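You operate a simulated robot arm through the tools that you are given. There is no shell and no other tool. Be economical: measure what you need, move in short steps, check, and stop when the job is done.

You run a simulated two-armed robot. Do the job below in one go: nothing can be reset, and whatever is moved stays where it is left.

TASK
Brake the silver turntable and soap the oil smear off it.
Fine: use the yellow pad, loaded at the soap tin; brake on before rubbing; put the pad back. What is to be rubbed or washed off counts as gone when no trace of it is left.

It is judged by the outcome, as a careful person would: the job done as asked, and still so three seconds after it is handed in. It fails if anything else is knocked over, pushed out of place, dropped, spilled or broken.

THE ROBOT
Two 7-joint arms with two-finger parallel grippers on one trunk, on a base that drives. Base frame: it is fixed to the floor where the robot stands at the start and does not move with it; the origin is under the middle of the robot, x ahead of it, y to its left, z up. Units: m, degrees, N and s.
The left shoulder is at the start at [0.08, 0.131, 0.947], the right one opposite. With the tool pointing down near the work surface each hand reaches from about 0.4 to 0.86 m from the robot's upright axis, wherever it stands, measured 20 degrees to its own side. Places, roughly: airing dial [0.5, 1.2, 0.9]; airing switch [0.3, 1.1, 0.9]; end lever [1.8, -2.9, 0.9]; force dial [1.5, -1.5, 0.9]; green switch [1.4, -1.5, 0.9]; inflow valve [1.2, -1.1, 0.9]; outflow valve [1.3, -1, 0.9]; press valve [1.6, -1.9, 0.9]; purple lever [0.4, 0.7, 1]; red stop [1.9, -3.2, 0.9]; shaker dial [1.2, -1.4, 0.9]; shaker switch [1.1, -1.3, 0.9]; silver turntable [1, -0.1, 0.9]; teal lever [0.4, 0.9, 1]; turntable lever [0.6, 0, 0.9]; warmer dial [1.5, -2.5, 0.9]. Payload 1.57 kg a hand.
The tool frame of a hand sits at the grasp point between the pads (the TCP): z along the fingers, y along the line on which they close. The tips reach 0.03 m beyond it. Largest opening 0.11 m; finger width 0.024, thickness 0.012; the body of the gripper, 0.048 by 0.112 m, starts 0.078 m behind the TCP.
Orientation is that of the tool frame in the base frame, as a unit quaternion [w, x, y, z]. With the fingers straight down and closing along the base's y, the tool's x points along the base's -x, its y along +y and its z along -z.

THE INTERFACE
- The arms move only by the tool drive_tool. It takes "left_rows", "right_rows" or both (then of equal length, played together; a hand with none holds still); each is a list of rows, each an object of numbers (a shift or turn left out is 0, a gripper value left out holds the last): "wx", "wy", "wz": the turn, a rotation vector about the tool's x, y, z in degrees; "dx", "dy", "dz": the shift along the tool's x, y, z in m; "gripper": the closure in counts, from 0 (fully open) to 255 (shut). In form: [{"wx": .., "wy": .., "wz": .., "dx": .., "dy": .., "dz": .., "gripper": ..}, ...]. A call has 1 to 20 rows; each row shifts and turns the commanded pose from where the row before left it, along the tool's axes as they then stand. Each row takes 0.2 s and may step no farther than 0.05 m and 8.6 degrees from the row before; otherwise, or with a gripper value out of range, the whole call is refused. A pose out of reach is approached as far as the arm can. The call stops where the force on the tool passes 80 N (or 10 N more than at its start, if that is more) or the arm is blocked; 0.2 s more then pass. The fingers move at their own pace (about 0.108 m/s each) and stop on an object; they squeeze with about 34 N. The grip force told is the motor's: it shows also when the fingers shut on nothing. Time passes only in rows, and 0.2 s behind the last, so rows that do not move let the fingers close. It gives the time, the measured TCP pose, the force on the tool (base axes), the opening and the grip force at its end, in the units of the frame above (readings bear some noise), with the torque about the TCP (base axes, N m) and any sound that the robot's microphone picked up, and new pictures: "pictures" is both (left out), scene, wrist or none (wrist: the cameras of the hands that moved).
- Cameras (640 x 400 px; columns grow to the right, rows downward): "scene" is now at [-0.0462, 0.0099, 1.4326]; the picture's right is [0.11, -0.99, 0.00], its down [-0.45, -0.05, -0.89] and it looks along [0.89, 0.10, -0.46] (base axes); focal length 255 px, centre (320, 200). "left" rides on the left gripper at [0.07, -0.016, -0.141] in its tool frame; the picture's right is [0.23, 0.97, 0.00], its down [-0.86, 0.20, -0.48] and it looks along [-0.47, 0.11, 0.88] (tool axes); focal length 222 px, centre (320, 200). "right" rides on the right gripper at [0.07, 0.016, -0.141] in its tool frame; the picture's right is [-0.23, 0.97, 0.00], its down [-0.86, -0.20, -0.48] and it looks along [-0.47, -0.11, 0.88] (tool axes); focal length 222 px, centre (320, 200). There is no depth. A picture from a camera that has moved, and an enlarged one, comes with that camera's place and axes in the base frame and with its lens.
- base_move(legs): drives the robot by 1 to 6 legs, each [ahead, left, turn to the left] in m, m and degrees, along the robot's own axes; the way and the turn of a leg run together, so that a leg with both is an arc; at most 1.5 m and 180 degrees a leg. The arms and the cameras ride along, it lands a little off, and it stops where it bumps. It gives what a move gives, and a new picture of the scene camera.
- aim_head(pan, tilt): turns the head with the scene camera to pan (to the left, within 109 degrees either way) and tilt (down, from -29 to 69), counted from straight ahead of the robot. It gives what a move gives, and a new picture of the scene camera.
- zoom(camera, box): a new picture of the part [left, top, right, bottom] of that camera's present view, enlarged. It takes no simulated time.
- hand_in(): hands the job in; it is judged then, once.

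Work in short steps. Places have to be worked out from the pictures, the camera data and where the tool is seen: move nearer, look again, correct. Check each grasp and each placing, and mend what went wrong. You have 120 turns and 260 pictures in all, those below and enlarged ones among them. Open the grippers and draw the arms clear of the work before you hand the job in, unless the task says otherwise; then end with one line.

The tools are called after "Call:" by a JSON object that holds its "fn" and its "kwargs". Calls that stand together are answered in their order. drive_tool: Moves the arms, as the interface text tells. Its arguments: {"type":"object","properties":{"left_rows":{"type":"array","items":{"type":"object","properties":{"wx":{"type":"number"},"wy":{"type":"number"},"wz":{"type":"number"},"dx":{"type":"number"},"dy":{"type":"number"},"dz":{"type":"number"},"gripper":{"type":"number"}}}},"right_rows":{"type":"array","items":{"type":"object","properties":{"wx":{"type":"number"},"wy":{"type":"number"},"wz":{"type":"number"},"dx":{"type":"number"},"dy":{"type":"number"},"dz":{"type":"number"},"gripper":{"type":"number"}}}},"pictures":{"type":"string","enum":["both","scene","wrist","none"]}},"required":[]} The other tools are called the same way: base_move (legs) drives the base; aim_head (pan, tilt) turns the head that bears the scene camera; zoom (camera, box) takes an enlarged picture of a part of a camera's view; hand_in () hands the job in.

At the start:

```text
time: 0.0
left_tcp_pos: [0.5737, 0.2774, 1.2003]
left_ee_rot: [0.0, 0.001, 1.0, 0.0]
left_ft_force: [0.3, -0.6, 0.3]
left_wrist_torque: [0.03, 0.02, -0.01]
left_width: 0.1102
left_gripper_force: 0.0
right_tcp_pos: [0.6023, -0.252, 1.1829]
right_ee_rot: [0.0, -0.001, 1.0, 0.0]
right_ft_force: [-0.5, 0.5, -0.4]
right_wrist_torque: [0.0, -0.02, 0.01]
right_width: 0.1102
right_gripper_force: 0.1
robot x, y, heading: [-0.0018, -0.0019, -0.3]
head pan, tilt: [6.1, 27.1]
```

scene: 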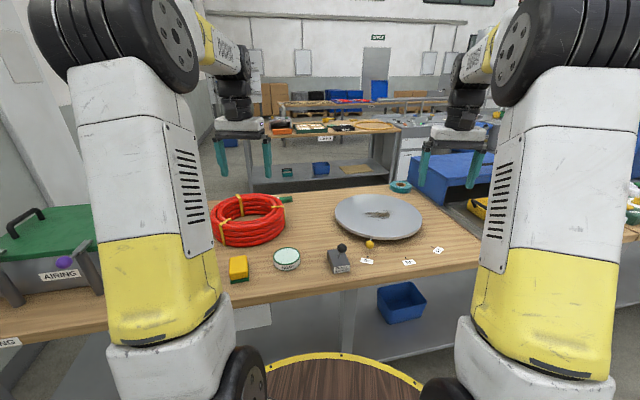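
right: 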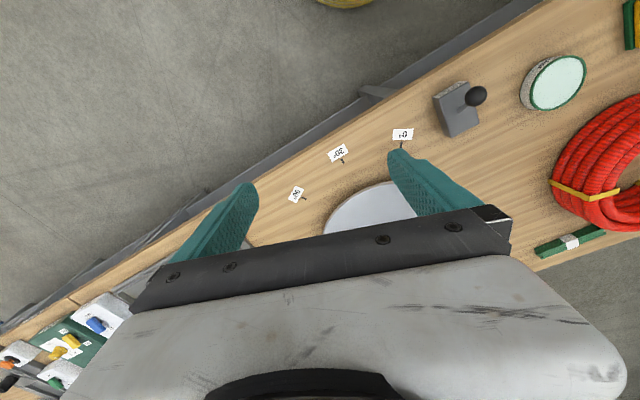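
left: 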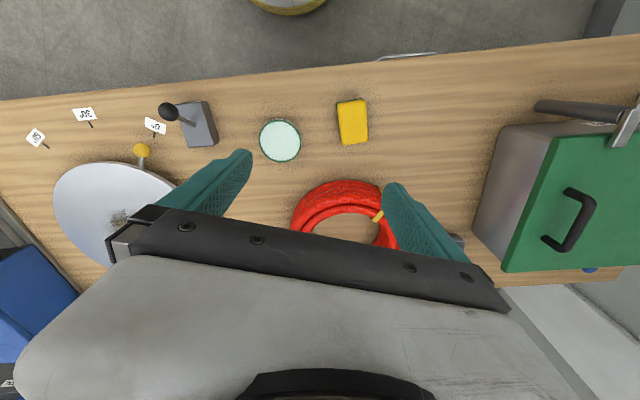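

The pad, soap tin, lever and turntable are all visible ahead. I'll enlarge the views to see the details.

Call:
{"fn": "zoom", "kwargs": {"camera": "scene", "box": [210, 180, 450, 300]}}

Call:
{"fn": "zoom", "kwargs": {"camera": "left", "box": [20, 70, 400, 260]}}

```text
2.67 times, centred on (330, 240) of scene
camera zoom: at [-0.0462, 0.0099, 1.4326], right [0.11, -0.99, 0.0], down [-0.45, -0.05, -0.89], along [0.89, 0.1, -0.46], focal length 681 px, centre (293, 93)
```

zoom: 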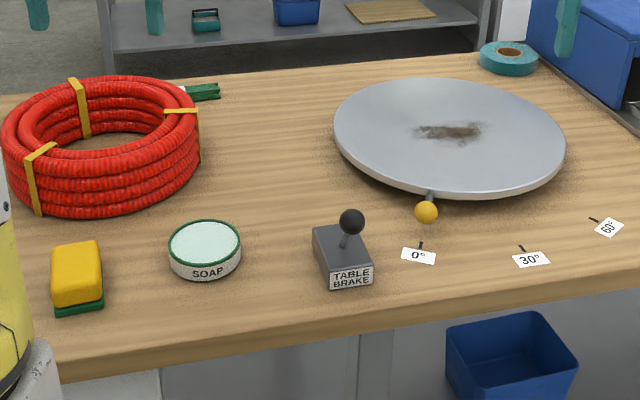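

```text
1.68 times, centred on (210, 165) of left
camera zoom: at [0.5048, 0.261, 1.34], right [-0.23, 0.97, 0.0], down [0.86, 0.2, 0.48], along [0.47, 0.11, -0.88], focal length 374 px, centre (505, 259)
```

zoom: 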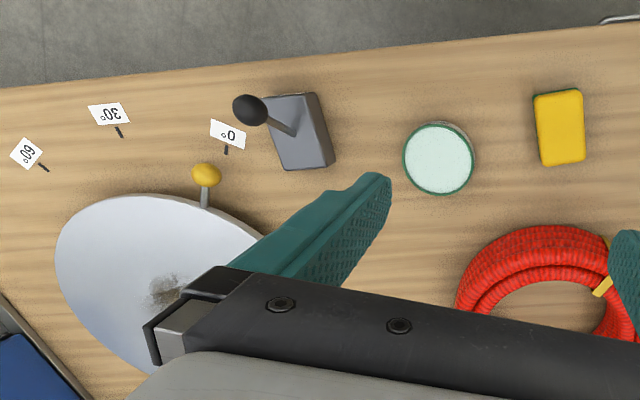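

The table top comes out at z≈0.82, the pad near (0.56,0.34), the tin near (0.64,0.20) and the brake knob near (0.616,0.015,0.923). I'll look closer at the brake, the pad and the smear.

Call:
{"fn": "zoom", "kwargs": {"camera": "scene", "box": [310, 230, 374, 270]}}

Call:
{"fn": "zoom", "kwargs": {"camera": "scene", "box": [220, 240, 310, 296]}}

Call:
{"fn": "zoom", "kwargs": {"camera": "scene", "box": [324, 180, 436, 250]}}

Call:
{"fn": "zoom", "kwargs": {"camera": "left", "box": [140, 80, 236, 140]}}

```text
10.00 times, centred on (342, 250) of scene
camera zoom: at [-0.0462, 0.0099, 1.4326], right [0.11, -0.99, 0.0], down [-0.45, -0.05, -0.89], along [0.89, 0.1, -0.46], focal length 2553 px, centre (100, -300)
```

zoom: 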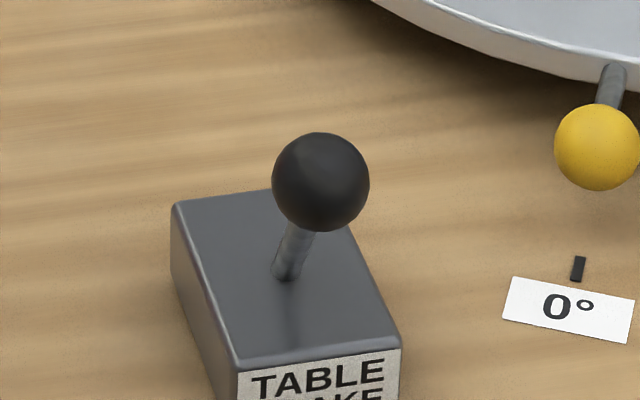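

```text
7.11 times, centred on (265, 268) of scene
camera zoom: at [-0.0462, 0.0099, 1.4326], right [0.11, -0.99, 0.0], down [-0.45, -0.05, -0.89], along [0.89, 0.1, -0.46], focal length 1816 px, centre (711, -284)
```

zoom: 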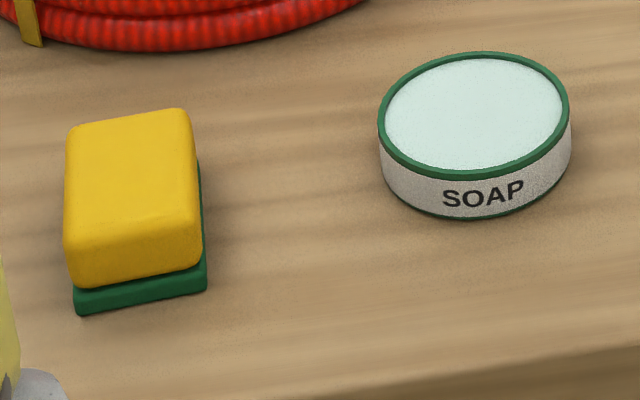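

```text
5.71 times, centred on (380, 215) of scene
camera zoom: at [-0.0462, 0.0099, 1.4326], right [0.11, -0.99, 0.0], down [-0.45, -0.05, -0.89], along [0.89, 0.1, -0.46], focal length 1459 px, centre (-23, 114)
```

zoom: 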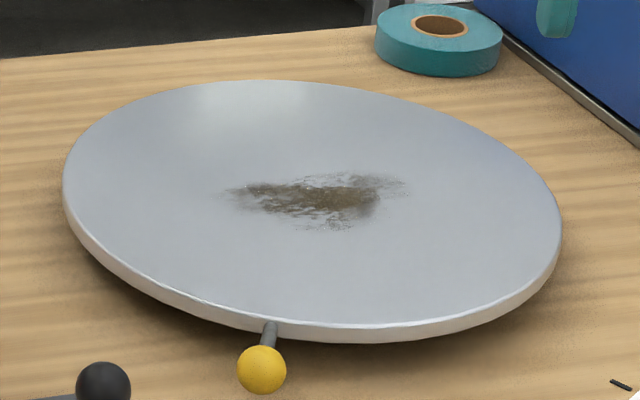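

```text
6.67 times, centred on (188, 110) of left
camera zoom: at [0.5048, 0.261, 1.34], right [-0.23, 0.97, 0.0], down [0.86, 0.2, 0.48], along [0.47, 0.11, -0.88], focal length 1481 px, centre (1200, 800)
```

zoom: 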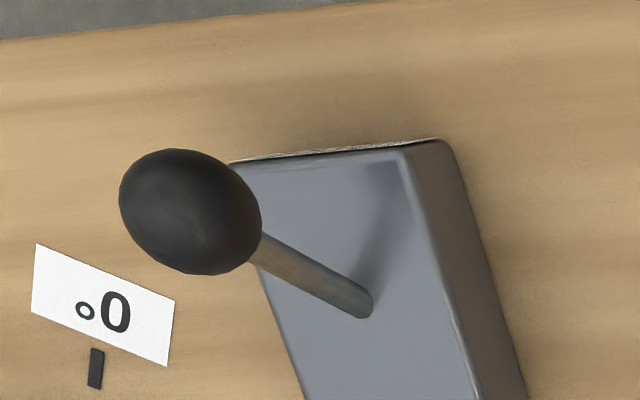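

The brake lever leans toward the robot along the box's long axis, which is yawed about 18°. I'll close the right hand, yaw it to match, and bring it down in front of the knob.

Call:
{"fn": "drive_tool", "kwargs": {"right_rows": [{"dx": 0.008, "dy": 0.05, "gripper": 255}, {"dx": 0.008, "dy": 0.05}, {"dx": 0.008, "dy": 0.05}, {"dx": 0.008, "dy": 0.05}, {"dx": 0.007, "dy": 0.048}, {"dz": 0.045, "wz": -6}, {"dz": 0.045, "wz": -6}, {"dz": 0.045, "wz": -6}, {"dz": 0.045}, {}]}}

```text
refused: row 1 steps farther than a row can; nothing moved
```

The first row just exceeded the 0.05 m limit, so I'll send it again with slightly smaller steps.

Call:
{"fn": "drive_tool", "kwargs": {"right_rows": [{"dx": 0.007, "dy": 0.042, "gripper": 255}, {"dx": 0.006, "dy": 0.042}, {"dx": 0.006, "dy": 0.042}, {"dx": 0.006, "dy": 0.042}, {"dx": 0.006, "dy": 0.042}, {"dx": 0.006, "dy": 0.04}, {"dz": 0.045, "wz": -6}, {"dz": 0.045, "wz": -6}, {"dz": 0.045, "wz": -6}, {"dz": 0.045}, {}]}}

```text
time: 2.4
left_tcp_pos: [0.5741, 0.2776, 1.2003]
left_ee_rot: [0.001, 0.0, 1.0, 0.001]
left_ft_force: [-0.1, 1.1, -0.9]
left_wrist_torque: [0.02, -0.02, 0.03]
left_width: 0.11
left_gripper_force: 0.0
right_tcp_pos: [0.567, 0.0002, 1.0031]
right_ee_rot: [0.0, -0.157, 0.988, 0.0]
right_ft_force: [-0.7, -0.6, 0.1]
right_wrist_torque: [-0.02, 0.02, 0.01]
right_width: 0.0
right_gripper_force: 21.4
robot x, y, heading: [-0.0018, -0.0002, 0.2]
head pan, tilt: [6.1, 27.1]
camera scene: at [-0.0462, 0.01, 1.4326], right [0.11, -0.99, 0.0], down [-0.45, -0.05, -0.89], along [0.89, 0.1, -0.46], focal length 255 px, centre (320, 200)
camera right: at [0.4955, -0.0059, 1.1443], right [-0.09, 1.0, 0.0], down [0.87, 0.07, 0.48], along [0.48, 0.04, -0.88], focal length 222 px, centre (320, 200)
```

scene: 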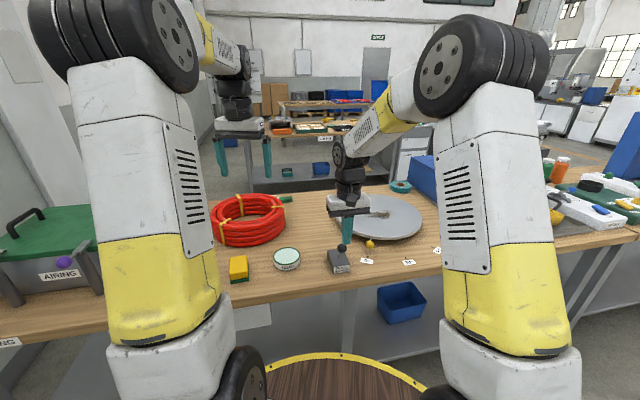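
right: 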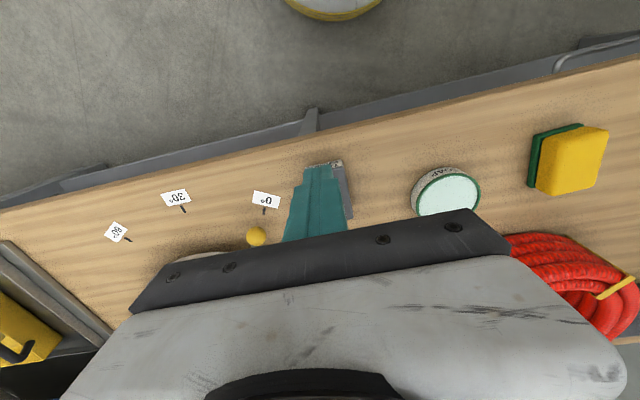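

I'll check the tip against the knob.

Call:
{"fn": "zoom", "kwargs": {"camera": "scene", "box": [310, 215, 374, 275]}}

Call:
{"fn": "zoom", "kwargs": {"camera": "left", "box": [120, 70, 248, 150]}}

```text
6.67 times, centred on (342, 245) of scene
camera zoom: at [-0.0462, 0.01, 1.4326], right [0.11, -0.99, 0.0], down [-0.45, -0.05, -0.89], along [0.89, 0.1, -0.46], focal length 1702 px, centre (173, -100)
```

zoom: 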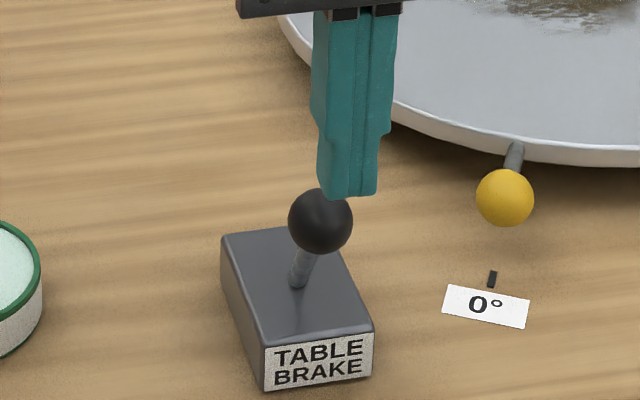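

```text
5.00 times, centred on (184, 110) of left
camera zoom: at [0.5047, 0.2611, 1.34], right [-0.23, 0.97, 0.0], down [0.86, 0.2, 0.48], along [0.47, 0.11, -0.88], focal length 1111 px, centre (1000, 650)
```

zoom: 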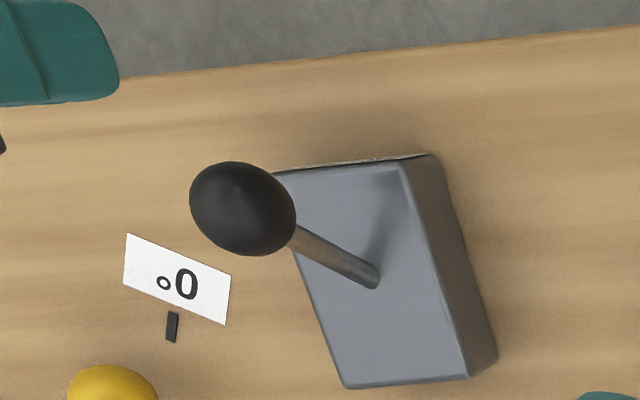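

The geometry agrees: the finger is in front of the knob and in line with it. I'll lower to z≈0.935 and push along the lever's plane in small steps.

Call:
{"fn": "drive_tool", "kwargs": {"right_rows": [{"dz": 0.034}, {"dz": 0.034}, {}, {"dx": -0.015}, {"dx": -0.015}, {"dx": -0.012}, {"dx": -0.012}, {"dx": -0.012}, {"dx": -0.012}, {}]}}

Call:
{"fn": "zoom", "kwargs": {"camera": "scene", "box": [310, 215, 374, 275]}}

Call:
{"fn": "zoom", "kwargs": {"camera": "left", "box": [120, 70, 248, 150]}}

```text
time: 4.6
left_tcp_pos: [0.573, 0.2769, 1.201]
left_ee_rot: [-0.001, -0.001, 1.0, 0.0]
left_ft_force: [0.2, 0.0, 0.0]
left_wrist_torque: [-0.03, 0.0, -0.03]
left_width: 0.1101
left_gripper_force: 0.0
right_tcp_pos: [0.6392, 0.0227, 0.9354]
right_ee_rot: [0.0, -0.157, 0.988, 0.0]
right_ft_force: [0.2, -0.2, 0.3]
right_wrist_torque: [0.03, 0.01, -0.01]
right_width: 0.0
right_gripper_force: 20.8
robot x, y, heading: [0.0006, 0.0008, 0.0]
head pan, tilt: [6.1, 27.1]
camera scene: at [-0.0462, 0.01, 1.4326], right [0.11, -0.99, 0.0], down [-0.45, -0.05, -0.89], along [0.89, 0.1, -0.46], focal length 255 px, centre (320, 200)
camera right: at [0.5685, 0.0171, 1.0763], right [-0.08, 1.0, 0.0], down [0.88, 0.07, 0.48], along [0.48, 0.04, -0.88], focal length 222 px, centre (320, 200)
```

scene: 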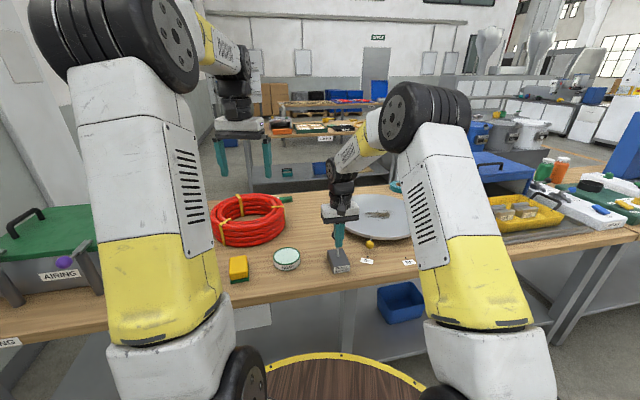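
right: 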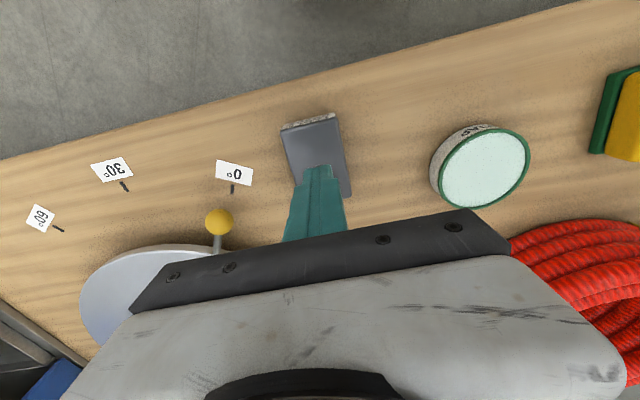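

```text
6.67 times, centred on (342, 245) of scene
camera zoom: at [-0.0462, 0.01, 1.4326], right [0.11, -0.99, 0.0], down [-0.45, -0.05, -0.89], along [0.89, 0.1, -0.46], focal length 1702 px, centre (173, -100)
```

zoom: 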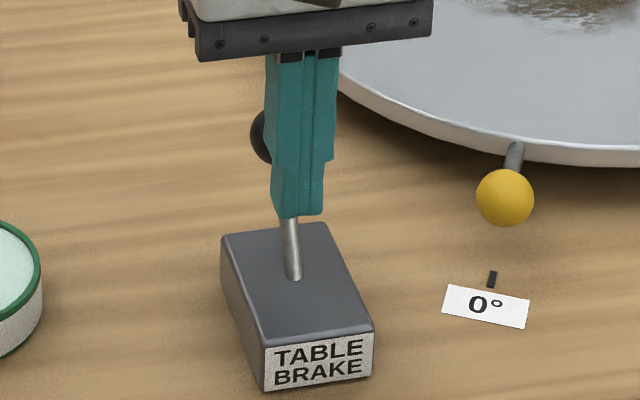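

```text
5.00 times, centred on (184, 110) of left
camera zoom: at [0.5048, 0.2611, 1.34], right [-0.23, 0.97, 0.0], down [0.86, 0.2, 0.48], along [0.47, 0.11, -0.88], focal length 1111 px, centre (1000, 650)
```

zoom: 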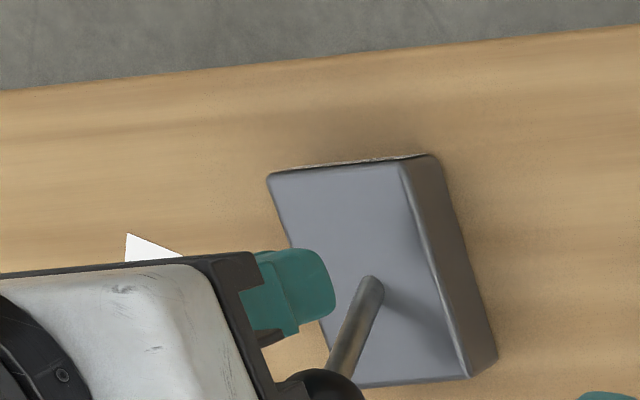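

The lever has swung over to the far side and no force is left on the finger. I'll back off, lift the right hand away and check where it rests.

Call:
{"fn": "drive_tool", "kwargs": {"right_rows": [{"dx": 0.03}, {"dx": 0.04}, {"dz": -0.045}, {"dz": -0.045}, {"dz": -0.045, "wz": 6}, {"dz": -0.045, "wz": 6}, {"dz": -0.045, "wz": 6}, {"dy": -0.045}, {"dy": -0.045}, {"dy": -0.045}, {"dy": -0.045}, {"dy": -0.045}, {"dy": -0.045}], "pictures": "none"}}

Call:
{"fn": "zoom", "kwargs": {"camera": "scene", "box": [310, 215, 374, 275]}}

Call:
{"fn": "zoom", "kwargs": {"camera": "left", "box": [120, 70, 248, 150]}}

```text
time: 7.4
left_tcp_pos: [0.5731, 0.2777, 1.2007]
left_ee_rot: [0.0, 0.0, 1.0, 0.0]
left_ft_force: [0.7, -0.5, 0.1]
left_wrist_torque: [-0.04, 0.01, 0.01]
left_width: 0.1101
left_gripper_force: 0.1
right_tcp_pos: [0.5731, -0.2665, 1.1587]
right_ee_rot: [0.0, 0.0, 1.0, 0.0]
right_ft_force: [0.3, -0.1, -0.1]
right_wrist_torque: [-0.05, 0.0, -0.01]
right_width: 0.0
right_gripper_force: 21.2
robot x, y, heading: [0.0024, 0.0015, 0.1]
head pan, tilt: [6.1, 27.1]
```

```text
6.67 times, centred on (342, 245) of scene
camera zoom: at [-0.0463, 0.0103, 1.4326], right [0.11, -0.99, 0.0], down [-0.45, -0.05, -0.89], along [0.89, 0.1, -0.46], focal length 1702 px, centre (173, -100)
```

zoom: 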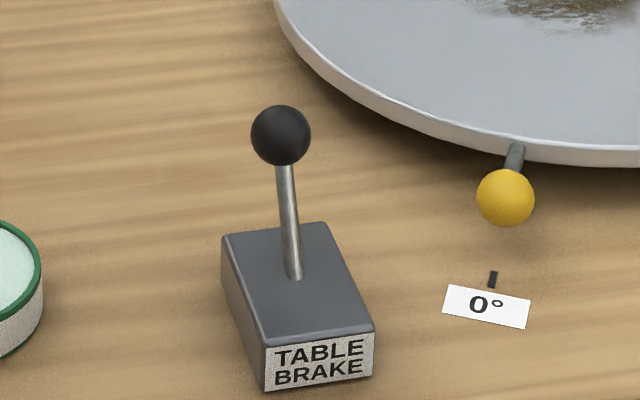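

```text
5.00 times, centred on (184, 110) of left
camera zoom: at [0.5047, 0.2614, 1.34], right [-0.23, 0.97, 0.0], down [0.86, 0.2, 0.48], along [0.47, 0.11, -0.88], focal length 1111 px, centre (1000, 650)
```

zoom: 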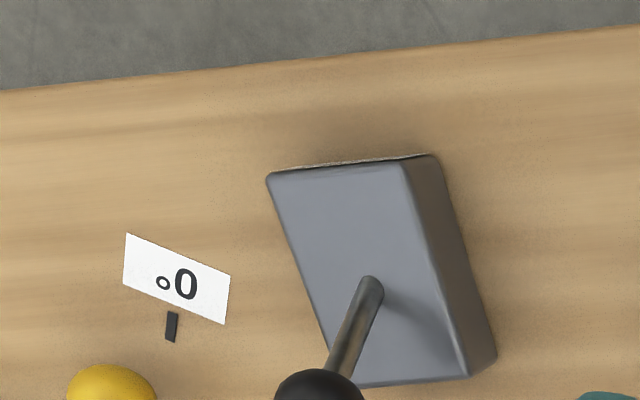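

The lever now rests at its far end with the knob near (0.683,0.036). To confirm the brake really holds, I'll nudge the yellow handle (about (0.729,-0.085,0.859)) very gently with the right fingertip, approaching first.

Call:
{"fn": "drive_tool", "kwargs": {"right_rows": [{"dx": -0.03, "dy": 0.025}, {"dx": -0.03, "dy": 0.025}, {"dx": -0.03, "dy": 0.025}, {"dx": -0.03, "dy": 0.025}, {"dx": -0.022, "dy": 0.0215}, {"dz": 0.045}, {"dz": 0.045}, {"dz": 0.045}, {"dz": 0.045}, {"dz": 0.045}, {"dz": 0.03}, {"dz": 0.024}, {}]}}

Call:
{"fn": "zoom", "kwargs": {"camera": "scene", "box": [330, 210, 410, 260]}}

```text
time: 10.2
left_tcp_pos: [0.574, 0.2768, 1.1995]
left_ee_rot: [0.0, -0.001, 1.0, -0.001]
left_ft_force: [-0.2, 0.3, -1.2]
left_wrist_torque: [-0.05, 0.04, 0.04]
left_width: 0.1102
left_gripper_force: 0.1
right_tcp_pos: [0.7139, -0.1488, 0.8817]
right_ee_rot: [0.0, 0.0, 1.0, 0.001]
right_ft_force: [-0.8, 0.2, 0.7]
right_wrist_torque: [0.02, 0.0, 0.01]
right_width: 0.0
right_gripper_force: 21.2
robot x, y, heading: [0.0018, -0.0016, 0.1]
head pan, tilt: [6.1, 27.1]
camera scene: at [-0.0462, 0.0099, 1.4326], right [0.11, -0.99, 0.0], down [-0.45, -0.05, -0.89], along [0.89, 0.1, -0.46], focal length 255 px, centre (320, 200)
camera right: at [0.6449, -0.1306, 1.0222], right [0.23, 0.97, 0.0], down [0.86, -0.2, 0.48], along [0.47, -0.11, -0.88], focal length 222 px, centre (320, 200)
```

scene: 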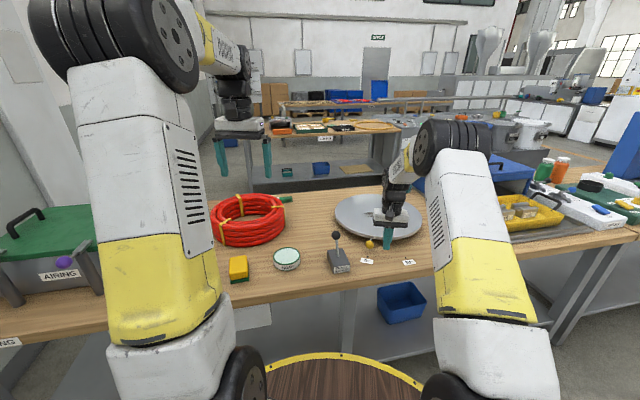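
right: 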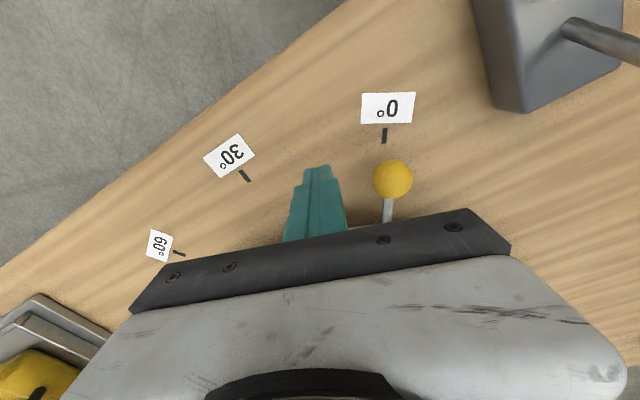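

```text
8.00 times, centred on (370, 235) of scene
camera zoom: at [-0.0462, 0.0099, 1.4326], right [0.11, -0.99, 0.0], down [-0.45, -0.05, -0.89], along [0.89, 0.1, -0.46], focal length 2042 px, centre (-80, -80)
```

zoom: 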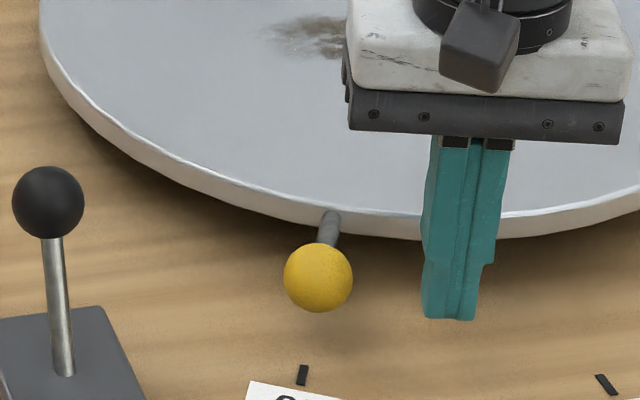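

The gap to the handle is about 3 cm. I'll close it in small steps and watch the force.

Call:
{"fn": "drive_tool", "kwargs": {"right_rows": [{"dy": 0.014}, {"dy": 0.014}, {"dy": 0.003}, {"dy": 0.002}, {"dy": 0.002}, {}], "pictures": "none"}}

Call:
{"fn": "zoom", "kwargs": {"camera": "scene", "box": [330, 210, 410, 260]}}

```text
time: 11.6
left_tcp_pos: [0.5741, 0.2764, 1.1998]
left_ee_rot: [0.001, 0.0, 1.0, 0.0]
left_ft_force: [0.0, 0.0, 0.6]
left_wrist_torque: [0.01, 0.0, -0.02]
left_width: 0.1099
left_gripper_force: 0.0
right_tcp_pos: [0.7146, -0.1152, 0.8814]
right_ee_rot: [0.0, 0.002, 1.0, -0.002]
right_ft_force: [-2.3, -18.5, -0.6]
right_wrist_torque: [-0.5, 0.04, -0.17]
right_width: 0.0
right_gripper_force: 21.2
robot x, y, heading: [0.0012, 0.0007, 0.1]
head pan, tilt: [6.1, 27.1]
```

```text
8.00 times, centred on (370, 235) of scene
camera zoom: at [-0.0462, 0.0091, 1.4326], right [0.11, -0.99, 0.0], down [-0.45, -0.05, -0.89], along [0.89, 0.09, -0.46], focal length 2042 px, centre (-80, -80)
```

zoom: 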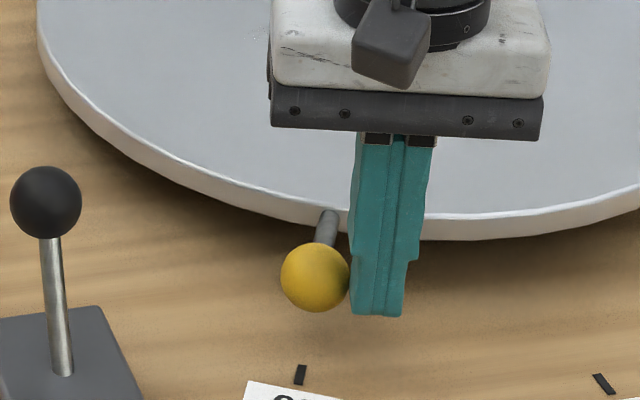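

The handle resists at 18.5 N without moving, so the brake is on. I'll back the right hand off and raise it, and bring the left hand over the pad (centre about (0.558,0.342), yaw about 22°).

Call:
{"fn": "drive_tool", "kwargs": {"right_rows": [{"dy": -0.03}, {"dz": -0.045}, {"dz": -0.045}, {"dz": -0.045}, {"dz": -0.045}, {"dz": -0.045}, {"dz": -0.045}, {"dz": -0.045}, {"dx": 0.045}, {"dx": 0.045}, {"dy": -0.045}, {"dy": -0.045}, {"dy": -0.045}], "left_rows": [{"dx": 0.005, "dy": 0.02}, {"dx": 0.005, "dy": 0.02}, {"dx": 0.006, "dy": 0.025}, {"wz": -5.5}, {"wz": -5.5}, {"wz": -5.5}, {"wz": -5.5}, {"dz": 0.04}, {"dz": 0.04}, {"dz": 0.04}, {"dz": 0.03}, {}, {}]}}

Call:
{"fn": "zoom", "kwargs": {"camera": "scene", "box": [200, 215, 300, 300]}}

```text
time: 14.4
left_tcp_pos: [0.5574, 0.3435, 1.0485]
left_ee_rot: [0.0, -0.19, 0.982, 0.0]
left_ft_force: [0.0, 0.9, -0.2]
left_wrist_torque: [0.0, -0.01, 0.01]
left_width: 0.1097
left_gripper_force: 0.1
right_tcp_pos: [0.6264, -0.2757, 1.1975]
right_ee_rot: [0.0, 0.0, 1.0, 0.0]
right_ft_force: [-0.2, 1.0, -0.3]
right_wrist_torque: [-0.06, 0.02, 0.01]
right_width: 0.0003
right_gripper_force: 21.3
robot x, y, heading: [-0.0042, 0.0011, -0.1]
head pan, tilt: [6.1, 27.1]
camera scene: at [-0.0462, 0.0103, 1.4326], right [0.11, -0.99, 0.0], down [-0.45, -0.05, -0.89], along [0.89, 0.1, -0.46], focal length 255 px, centre (320, 200)
camera right: at [0.5558, -0.2594, 1.3383], right [0.23, 0.97, 0.0], down [0.86, -0.2, 0.48], along [0.47, -0.11, -0.88], focal length 222 px, centre (320, 200)
camera left: at [0.4995, 0.303, 1.1892], right [-0.58, 0.82, 0.0], down [0.72, 0.51, 0.48], along [0.39, 0.28, -0.88], focal length 222 px, centre (320, 200)
```

scene: 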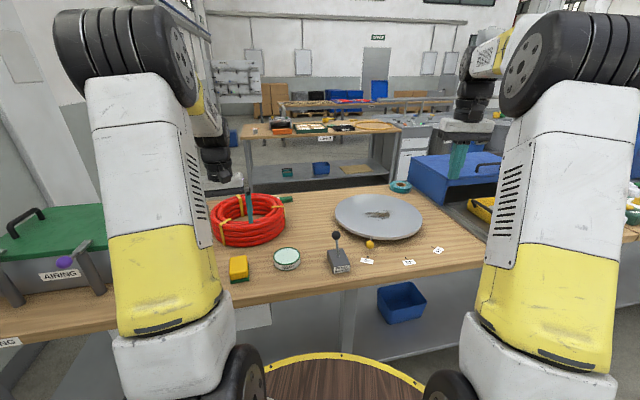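
right: 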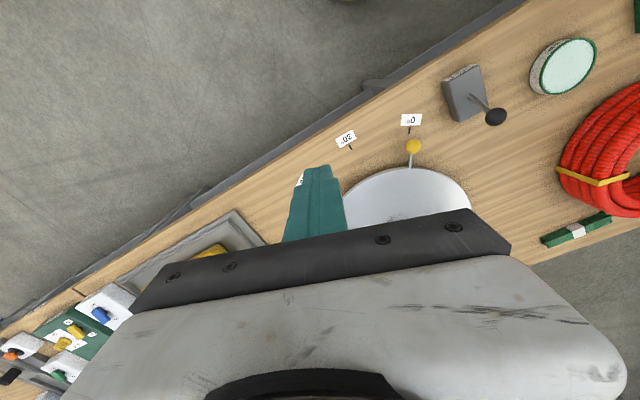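
left: 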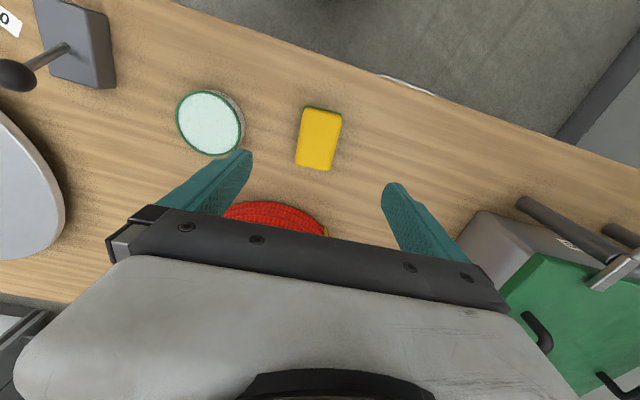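

```text
4.71 times, centred on (250, 258) of scene
camera zoom: at [-0.0462, 0.0103, 1.4326], right [0.11, -0.99, 0.0], down [-0.45, -0.05, -0.89], along [0.89, 0.1, -0.46], focal length 1202 px, centre (649, -71)
```

zoom: 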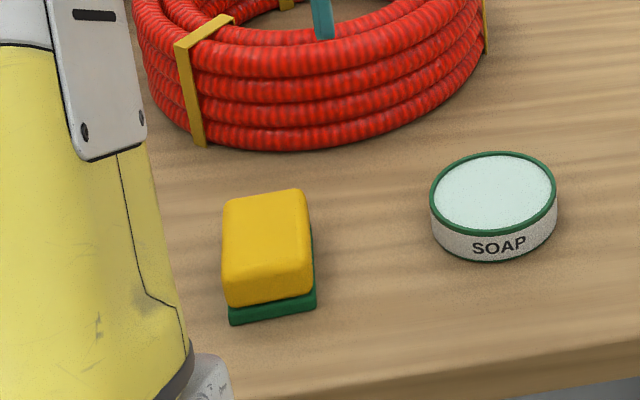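

The pad centre refines to (0.561,0.346) with yaw about 25°. I'll make the small correction, lower to TCP z≈0.862 and close.

Call:
{"fn": "drive_tool", "kwargs": {"left_rows": [{"wz": -3, "dx": -0.004, "dy": 0.001, "dz": 0.02}, {"dz": 0.04}, {"dz": 0.04}, {"dz": 0.04}, {"dz": 0.03}, {"dz": 0.0165}, {}]}}

Call:
{"fn": "zoom", "kwargs": {"camera": "left", "box": [200, 50, 440, 230]}}

```text
time: 16.0
left_tcp_pos: [0.5587, 0.3464, 0.8646]
left_ee_rot: [0.001, -0.216, 0.976, 0.001]
left_ft_force: [0.2, 0.1, 0.1]
left_wrist_torque: [0.0, 0.01, -0.01]
left_width: 0.1098
left_gripper_force: 0.1
right_tcp_pos: [0.6251, -0.2769, 1.1972]
right_ee_rot: [-0.001, 0.0, 1.0, 0.0]
right_ft_force: [0.5, -0.2, 0.2]
right_wrist_torque: [-0.01, -0.02, 0.0]
right_width: 0.0
right_gripper_force: 21.9
robot x, y, heading: [-0.0001, 0.0002, 0.1]
head pan, tilt: [6.1, 27.1]
camera scene: at [-0.0462, 0.0099, 1.4326], right [0.11, -0.99, 0.0], down [-0.45, -0.05, -0.89], along [0.89, 0.1, -0.46], focal length 255 px, centre (320, 200)
camera left: at [0.5047, 0.3024, 1.0051], right [-0.62, 0.79, 0.0], down [0.69, 0.54, 0.48], along [0.38, 0.3, -0.88], focal length 222 px, centre (320, 200)
```

scene: 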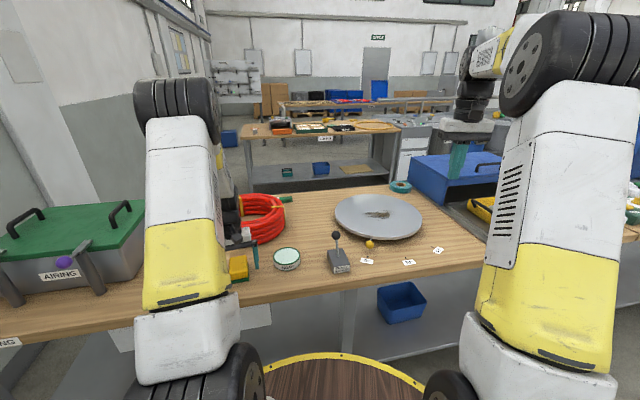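
left: 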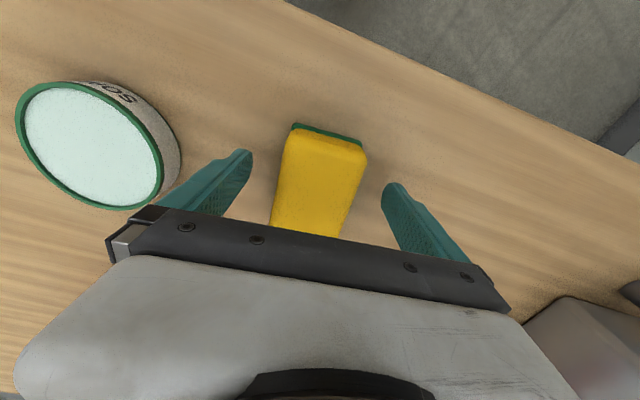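

```text
2.22 times, centred on (320, 140) of left
camera zoom: at [0.5047, 0.3024, 1.0051], right [-0.62, 0.79, 0.0], down [0.69, 0.54, 0.48], along [0.38, 0.3, -0.88], focal length 494 px, centre (320, 333)
```

zoom: 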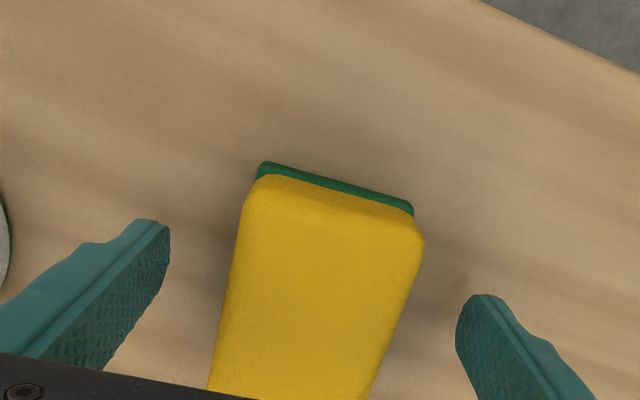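

The fingers straddle the pad squarely. I'll close, then lift slightly to see whether the green sole comes with it.

Call:
{"fn": "drive_tool", "kwargs": {"left_rows": [{"gripper": 255}, {}, {}, {}, {"dz": -0.02}, {"dz": -0.04}, {"dz": -0.04}, {}]}}

Call:
{"fn": "zoom", "kwargs": {"camera": "scene", "box": [200, 215, 300, 300]}}

```text
time: 17.8
left_tcp_pos: [0.56, 0.3449, 0.9641]
left_ee_rot: [0.0, -0.216, 0.976, 0.0]
left_ft_force: [-0.7, -0.1, -0.5]
left_wrist_torque: [0.02, 0.01, 0.03]
left_width: 0.0571
left_gripper_force: 34.1
right_tcp_pos: [0.6263, -0.2768, 1.1978]
right_ee_rot: [0.001, 0.0, 1.0, 0.0]
right_ft_force: [1.3, -0.1, -0.2]
right_wrist_torque: [-0.01, -0.01, -0.04]
right_width: 0.0001
right_gripper_force: 20.9
robot x, y, heading: [-0.0032, 0.0008, 0.0]
head pan, tilt: [6.1, 27.1]
camera scene: at [-0.0462, 0.0099, 1.4326], right [0.11, -0.99, 0.0], down [-0.45, -0.05, -0.89], along [0.89, 0.1, -0.46], focal length 255 px, centre (320, 200)
camera left: at [0.5048, 0.302, 1.1044], right [-0.62, 0.79, 0.0], down [0.69, 0.54, 0.48], along [0.38, 0.3, -0.88], focal length 222 px, centre (320, 200)
```

scene: 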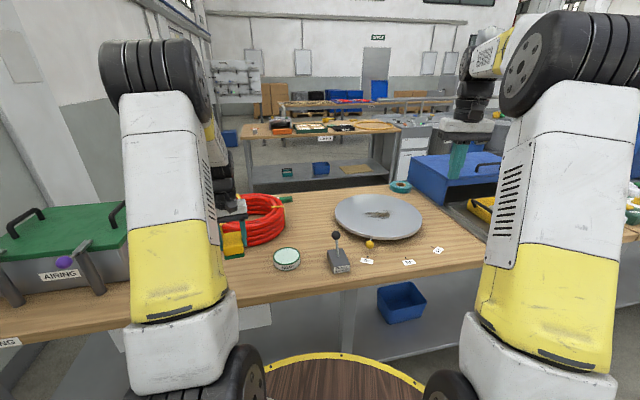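
left: 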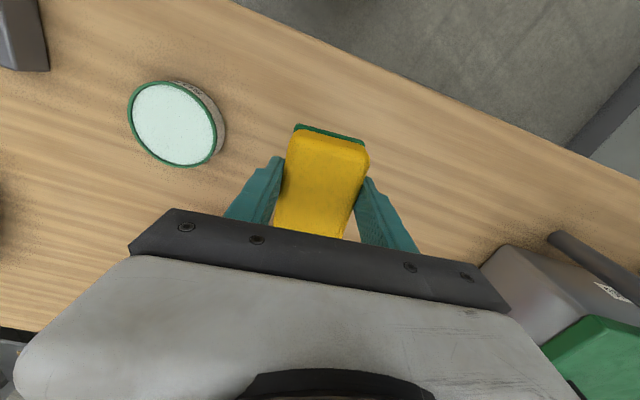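

```text
4.71 times, centred on (250, 258) of scene
camera zoom: at [-0.0462, 0.0099, 1.4326], right [0.11, -0.99, 0.0], down [-0.45, -0.05, -0.89], along [0.89, 0.1, -0.46], focal length 1202 px, centre (649, -71)
```

zoom: 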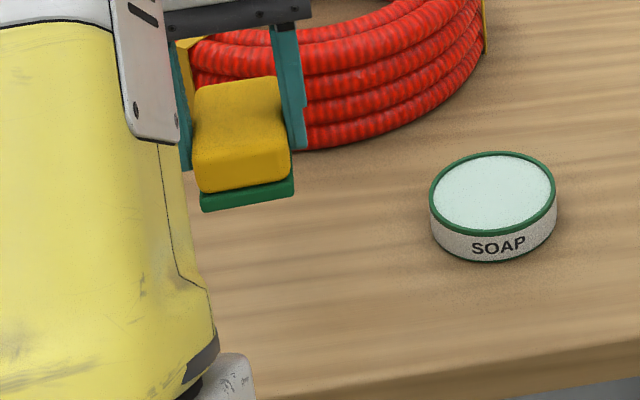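

The whole pad, yellow with its green sole, is held; its underside is about 4.3 cm below the TCP. I'll carry it over the soap tin at (0.638,0.203), just above the soap.

Call:
{"fn": "drive_tool", "kwargs": {"left_rows": [{"dx": -0.003, "dy": -0.04}, {"dx": -0.003, "dy": -0.04}, {"dx": -0.003, "dy": -0.04}, {"dx": -0.0016, "dy": -0.0417}, {"dz": 0.03}, {"dz": 0.02}, {}]}}

Call:
{"fn": "zoom", "kwargs": {"camera": "scene", "box": [240, 225, 330, 281]}}

```text
time: 19.4
left_tcp_pos: [0.6374, 0.2013, 0.9127]
left_ee_rot: [0.0, -0.216, 0.976, -0.001]
left_ft_force: [-0.9, 0.4, -0.2]
left_wrist_torque: [-0.02, 0.0, 0.0]
left_width: 0.0571
left_gripper_force: 33.7
right_tcp_pos: [0.6243, -0.2771, 1.1975]
right_ee_rot: [0.001, 0.0, 1.0, 0.0]
right_ft_force: [0.0, -0.3, 0.4]
right_wrist_torque: [-0.04, 0.0, 0.03]
right_width: 0.0
right_gripper_force: 21.8
robot x, y, heading: [-0.0046, 0.0013, 0.1]
head pan, tilt: [6.1, 27.1]
camera scene: at [-0.0462, 0.0099, 1.4326], right [0.11, -0.99, 0.0], down [-0.45, -0.05, -0.89], along [0.89, 0.1, -0.46], focal length 255 px, centre (320, 200)
camera left: at [0.5821, 0.1582, 1.0532], right [-0.62, 0.79, 0.0], down [0.69, 0.54, 0.48], along [0.38, 0.3, -0.88], focal length 222 px, centre (320, 200)
```

scene: 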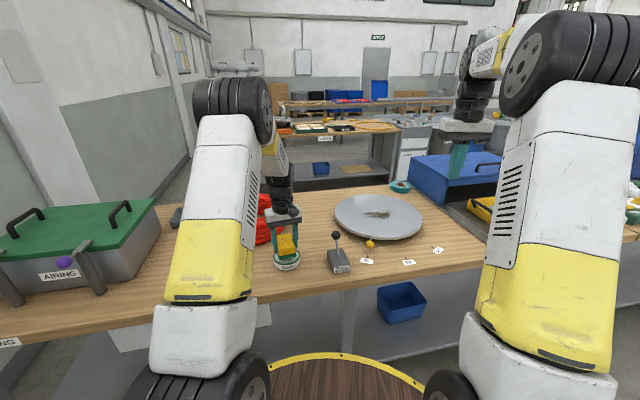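
left: 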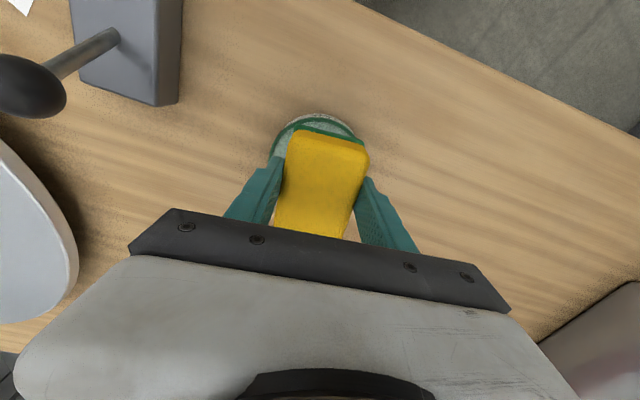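

```text
7.11 times, centred on (285, 253) of scene
camera zoom: at [-0.0462, 0.0099, 1.4326], right [0.11, -0.99, 0.0], down [-0.45, -0.05, -0.89], along [0.89, 0.1, -0.46], focal length 1816 px, centre (569, -177)
```

zoom: 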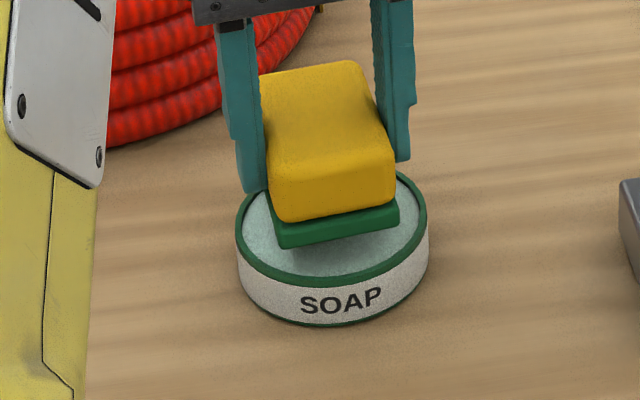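

The pad is centred over the soap. I'll lower it gently until contact shows in the force.

Call:
{"fn": "drive_tool", "kwargs": {"left_rows": [{"dz": 0.006}, {"dz": 0.004}, {"dz": 0.003}, {"dz": 0.003}, {}], "pictures": "none"}}

Call:
{"fn": "zoom", "kwargs": {"camera": "scene", "box": [240, 225, 330, 281]}}

```text
time: 20.6
left_tcp_pos: [0.6394, 0.2016, 0.897]
left_ee_rot: [0.0, -0.216, 0.976, -0.001]
left_ft_force: [0.9, 0.4, -0.6]
left_wrist_torque: [-0.02, -0.01, 0.04]
left_width: 0.0569
left_gripper_force: 34.1
right_tcp_pos: [0.625, -0.2762, 1.1987]
right_ee_rot: [0.0, 0.0, 1.0, 0.001]
right_ft_force: [0.5, -0.4, -0.3]
right_wrist_torque: [0.04, -0.01, -0.01]
right_width: 0.0
right_gripper_force: 21.0
robot x, y, heading: [-0.0002, 0.0015, -0.2]
head pan, tilt: [6.1, 27.1]
```

```text
7.11 times, centred on (285, 253) of scene
camera zoom: at [-0.0462, 0.0099, 1.4326], right [0.11, -0.99, 0.0], down [-0.45, -0.05, -0.89], along [0.89, 0.1, -0.46], focal length 1816 px, centre (569, -177)
```

zoom: 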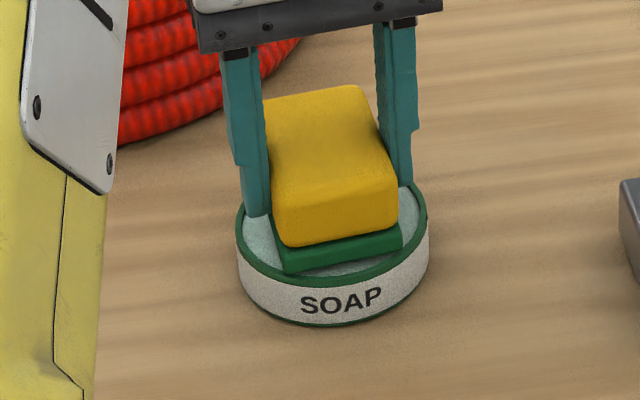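

There is no contact force yet, so I'll lower further in 2 mm steps.

Call:
{"fn": "drive_tool", "kwargs": {"left_rows": [{"dz": 0.002}, {"dz": 0.002}, {"dz": 0.002}, {}], "pictures": "none"}}

Call:
{"fn": "zoom", "kwargs": {"camera": "scene", "box": [240, 225, 330, 281]}}

```text
time: 21.6
left_tcp_pos: [0.6391, 0.2024, 0.8933]
left_ee_rot: [0.001, -0.215, 0.977, -0.001]
left_ft_force: [-4.2, -3.0, 32.5]
left_wrist_torque: [0.26, 0.67, -0.07]
left_width: 0.0568
left_gripper_force: 33.8
right_tcp_pos: [0.6249, -0.2777, 1.1986]
right_ee_rot: [0.0, 0.001, 1.0, 0.0]
right_ft_force: [-0.1, -0.4, -0.2]
right_wrist_torque: [0.0, 0.02, -0.01]
right_width: 0.0
right_gripper_force: 20.9
robot x, y, heading: [-0.0039, -0.0008, 0.0]
head pan, tilt: [6.1, 27.1]
```

```text
7.11 times, centred on (285, 253) of scene
camera zoom: at [-0.0474, 0.0094, 1.4326], right [0.11, -0.99, 0.0], down [-0.45, -0.05, -0.89], along [0.89, 0.1, -0.45], focal length 1816 px, centre (569, -177)
```

zoom: 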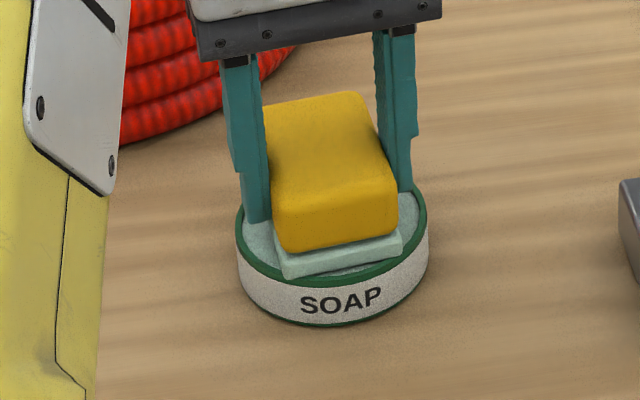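

The sole turned soap-white, so the pad is loaded. I'll lift it clear, raise both hands, and look down at what stands between me and the table before driving.

Call:
{"fn": "drive_tool", "kwargs": {"left_rows": [{"dz": -0.02}, {"dz": -0.045}, {"dz": -0.045}, {"dz": -0.045}, {"dz": -0.045}, {"dz": -0.045}], "right_rows": [{"dz": -0.02}, {"dz": -0.02}, {"dz": -0.02, "dx": 0.04}, {"dx": 0.04}, {"dx": 0.04}, {}], "pictures": "none"}}

Call:
{"fn": "aim_head", "kwargs": {"pan": 0, "tilt": 62}}

```text
time: 23.0
left_tcp_pos: [0.6398, 0.2023, 1.1378]
left_ee_rot: [0.001, -0.216, 0.976, 0.0]
left_ft_force: [0.0, 0.6, -0.8]
left_wrist_torque: [0.02, 0.05, -0.06]
left_width: 0.057
left_gripper_force: 34.6
right_tcp_pos: [0.5045, -0.2769, 1.2573]
right_ee_rot: [-0.001, 0.0, 1.0, -0.001]
right_ft_force: [0.7, -0.2, -0.4]
right_wrist_torque: [0.02, 0.03, 0.02]
right_width: 0.0
right_gripper_force: 20.9
robot x, y, heading: [0.0005, -0.0005, -0.2]
head pan, tilt: [6.1, 27.1]
```

```text
time: 24.0
left_tcp_pos: [0.6407, 0.2031, 1.1378]
left_ee_rot: [0.0, -0.216, 0.976, -0.001]
left_ft_force: [-0.7, 0.2, 0.2]
left_wrist_torque: [0.06, -0.01, 0.0]
left_width: 0.0569
left_gripper_force: 33.7
right_tcp_pos: [0.5046, -0.276, 1.2579]
right_ee_rot: [0.0, 0.0, 1.0, 0.0]
right_ft_force: [-0.1, -0.2, 0.2]
right_wrist_torque: [0.0, -0.02, -0.03]
right_width: 0.0
right_gripper_force: 21.1
robot x, y, heading: [0.0007, 0.0005, 0.1]
head pan, tilt: [0.0, 62.0]
camera scene: at [-0.0729, 0.0001, 1.3837], right [0.0, -1.0, 0.0], down [-0.88, 0.0, -0.47], along [0.47, 0.0, -0.88], focal length 255 px, centre (320, 200)
```

scene: 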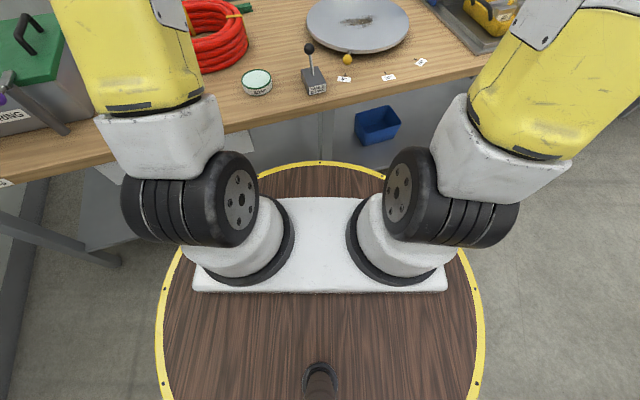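

The round deck (radius about 0.4 m) is my own base, and the table edge runs at a slant with its normal yawed about 20°. Standing at about (0.19,-0.40) puts the smear at (0.95,-0.135), within the left arm's best reach, with about 6 cm spare to the edge; I'll go right first.

Call:
{"fn": "base_move", "kwargs": {"legs": [[0, -0.4, 0]]}}

```text
time: 26.5
left_tcp_pos: [0.6402, -0.2051, 1.136]
left_ee_rot: [0.0, -0.212, 0.977, 0.0]
left_ft_force: [-0.1, 0.0, -1.2]
left_wrist_torque: [-0.02, 0.01, 0.02]
left_width: 0.0568
left_gripper_force: 34.0
right_tcp_pos: [0.4997, -0.6823, 1.2552]
right_ee_rot: [0.0, 0.005, 1.0, 0.0]
right_ft_force: [0.8, 0.3, -0.7]
right_wrist_torque: [0.02, 0.04, 0.02]
right_width: 0.0
right_gripper_force: 21.2
robot x, y, heading: [-0.0057, -0.3981, -0.7]
head pan, tilt: [0.0, 62.0]
camera scene: at [-0.0748, -0.3997, 1.3836], right [-0.01, -1.0, 0.0], down [-0.88, 0.01, -0.47], along [0.47, 0.0, -0.88], focal length 255 px, centre (320, 200)
```

scene: 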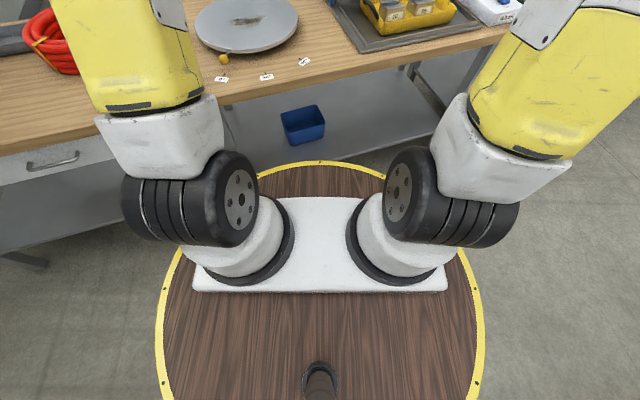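

The way ahead is clear, so I'll drive forward 0.19 m.

Call:
{"fn": "base_move", "kwargs": {"legs": [[0.19, 0, 0.7]]}}

Call:
{"fn": "aim_head", "kwargs": {"pan": 18, "tilt": 40}}

Call:
{"fn": "zoom", "kwargs": {"camera": "left", "box": [0, 0, 640, 400]}}

```text
time: 28.1
left_tcp_pos: [0.8289, -0.1961, 1.1368]
left_ee_rot: [0.0, -0.219, 0.976, 0.0]
left_ft_force: [0.0, 0.9, -1.5]
left_wrist_torque: [0.03, 0.0, -0.03]
left_width: 0.0568
left_gripper_force: 34.4
right_tcp_pos: [0.6952, -0.6753, 1.2569]
right_ee_rot: [0.0, -0.003, 1.0, 0.0]
right_ft_force: [-0.1, 0.2, -0.1]
right_wrist_torque: [0.02, -0.01, -0.01]
right_width: 0.0003
right_gripper_force: 21.4
robot x, y, heading: [0.1897, -0.4009, 0.5]
head pan, tilt: [0.0, 62.0]
camera scene: at [0.1172, -0.4014, 1.3836], right [0.0, -1.0, 0.0], down [-0.88, 0.0, -0.47], along [0.47, 0.0, -0.88], focal length 255 px, centre (320, 200)
```

scene: 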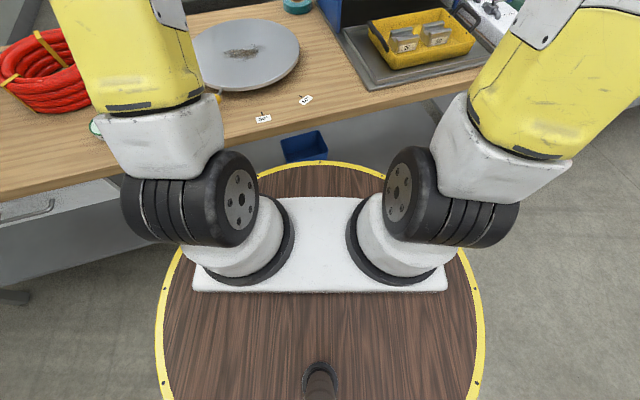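

```text
time: 28.9
left_tcp_pos: [0.83, -0.1965, 1.137]
left_ee_rot: [0.001, -0.219, 0.976, -0.001]
left_ft_force: [0.7, -0.1, -0.7]
left_wrist_torque: [0.0, 0.01, -0.01]
left_width: 0.0567
left_gripper_force: 34.5
right_tcp_pos: [0.6969, -0.6762, 1.2572]
right_ee_rot: [0.0, -0.002, 1.0, 0.0]
right_ft_force: [0.0, 0.8, 0.0]
right_wrist_torque: [-0.03, 0.01, -0.01]
right_width: 0.0001
right_gripper_force: 21.1
robot x, y, heading: [0.1935, -0.4002, 0.6]
head pan, tilt: [18.0, 40.0]
camera scene: at [0.1338, -0.3751, 1.4126], right [0.31, -0.95, 0.0], down [-0.61, -0.2, -0.77], along [0.73, 0.24, -0.64], focal length 255 px, centre (320, 200)
```

scene: 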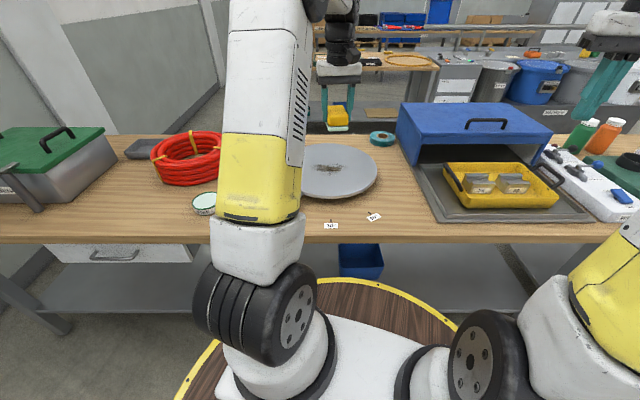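

```text
1.00 times, centred on (320, 200) of left (not enlarged: the box is as wide or as high as the picture)
camera zoom: at [0.774, -0.2399, 1.2772], right [-0.62, 0.78, 0.0], down [0.69, 0.55, 0.48], along [0.37, 0.3, -0.88], focal length 222 px, centre (320, 200)
```

zoom: 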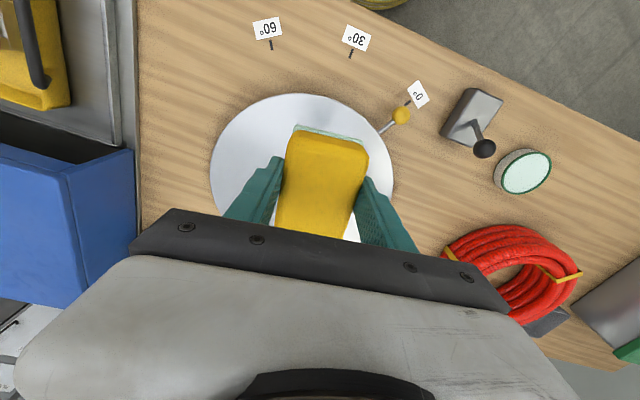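

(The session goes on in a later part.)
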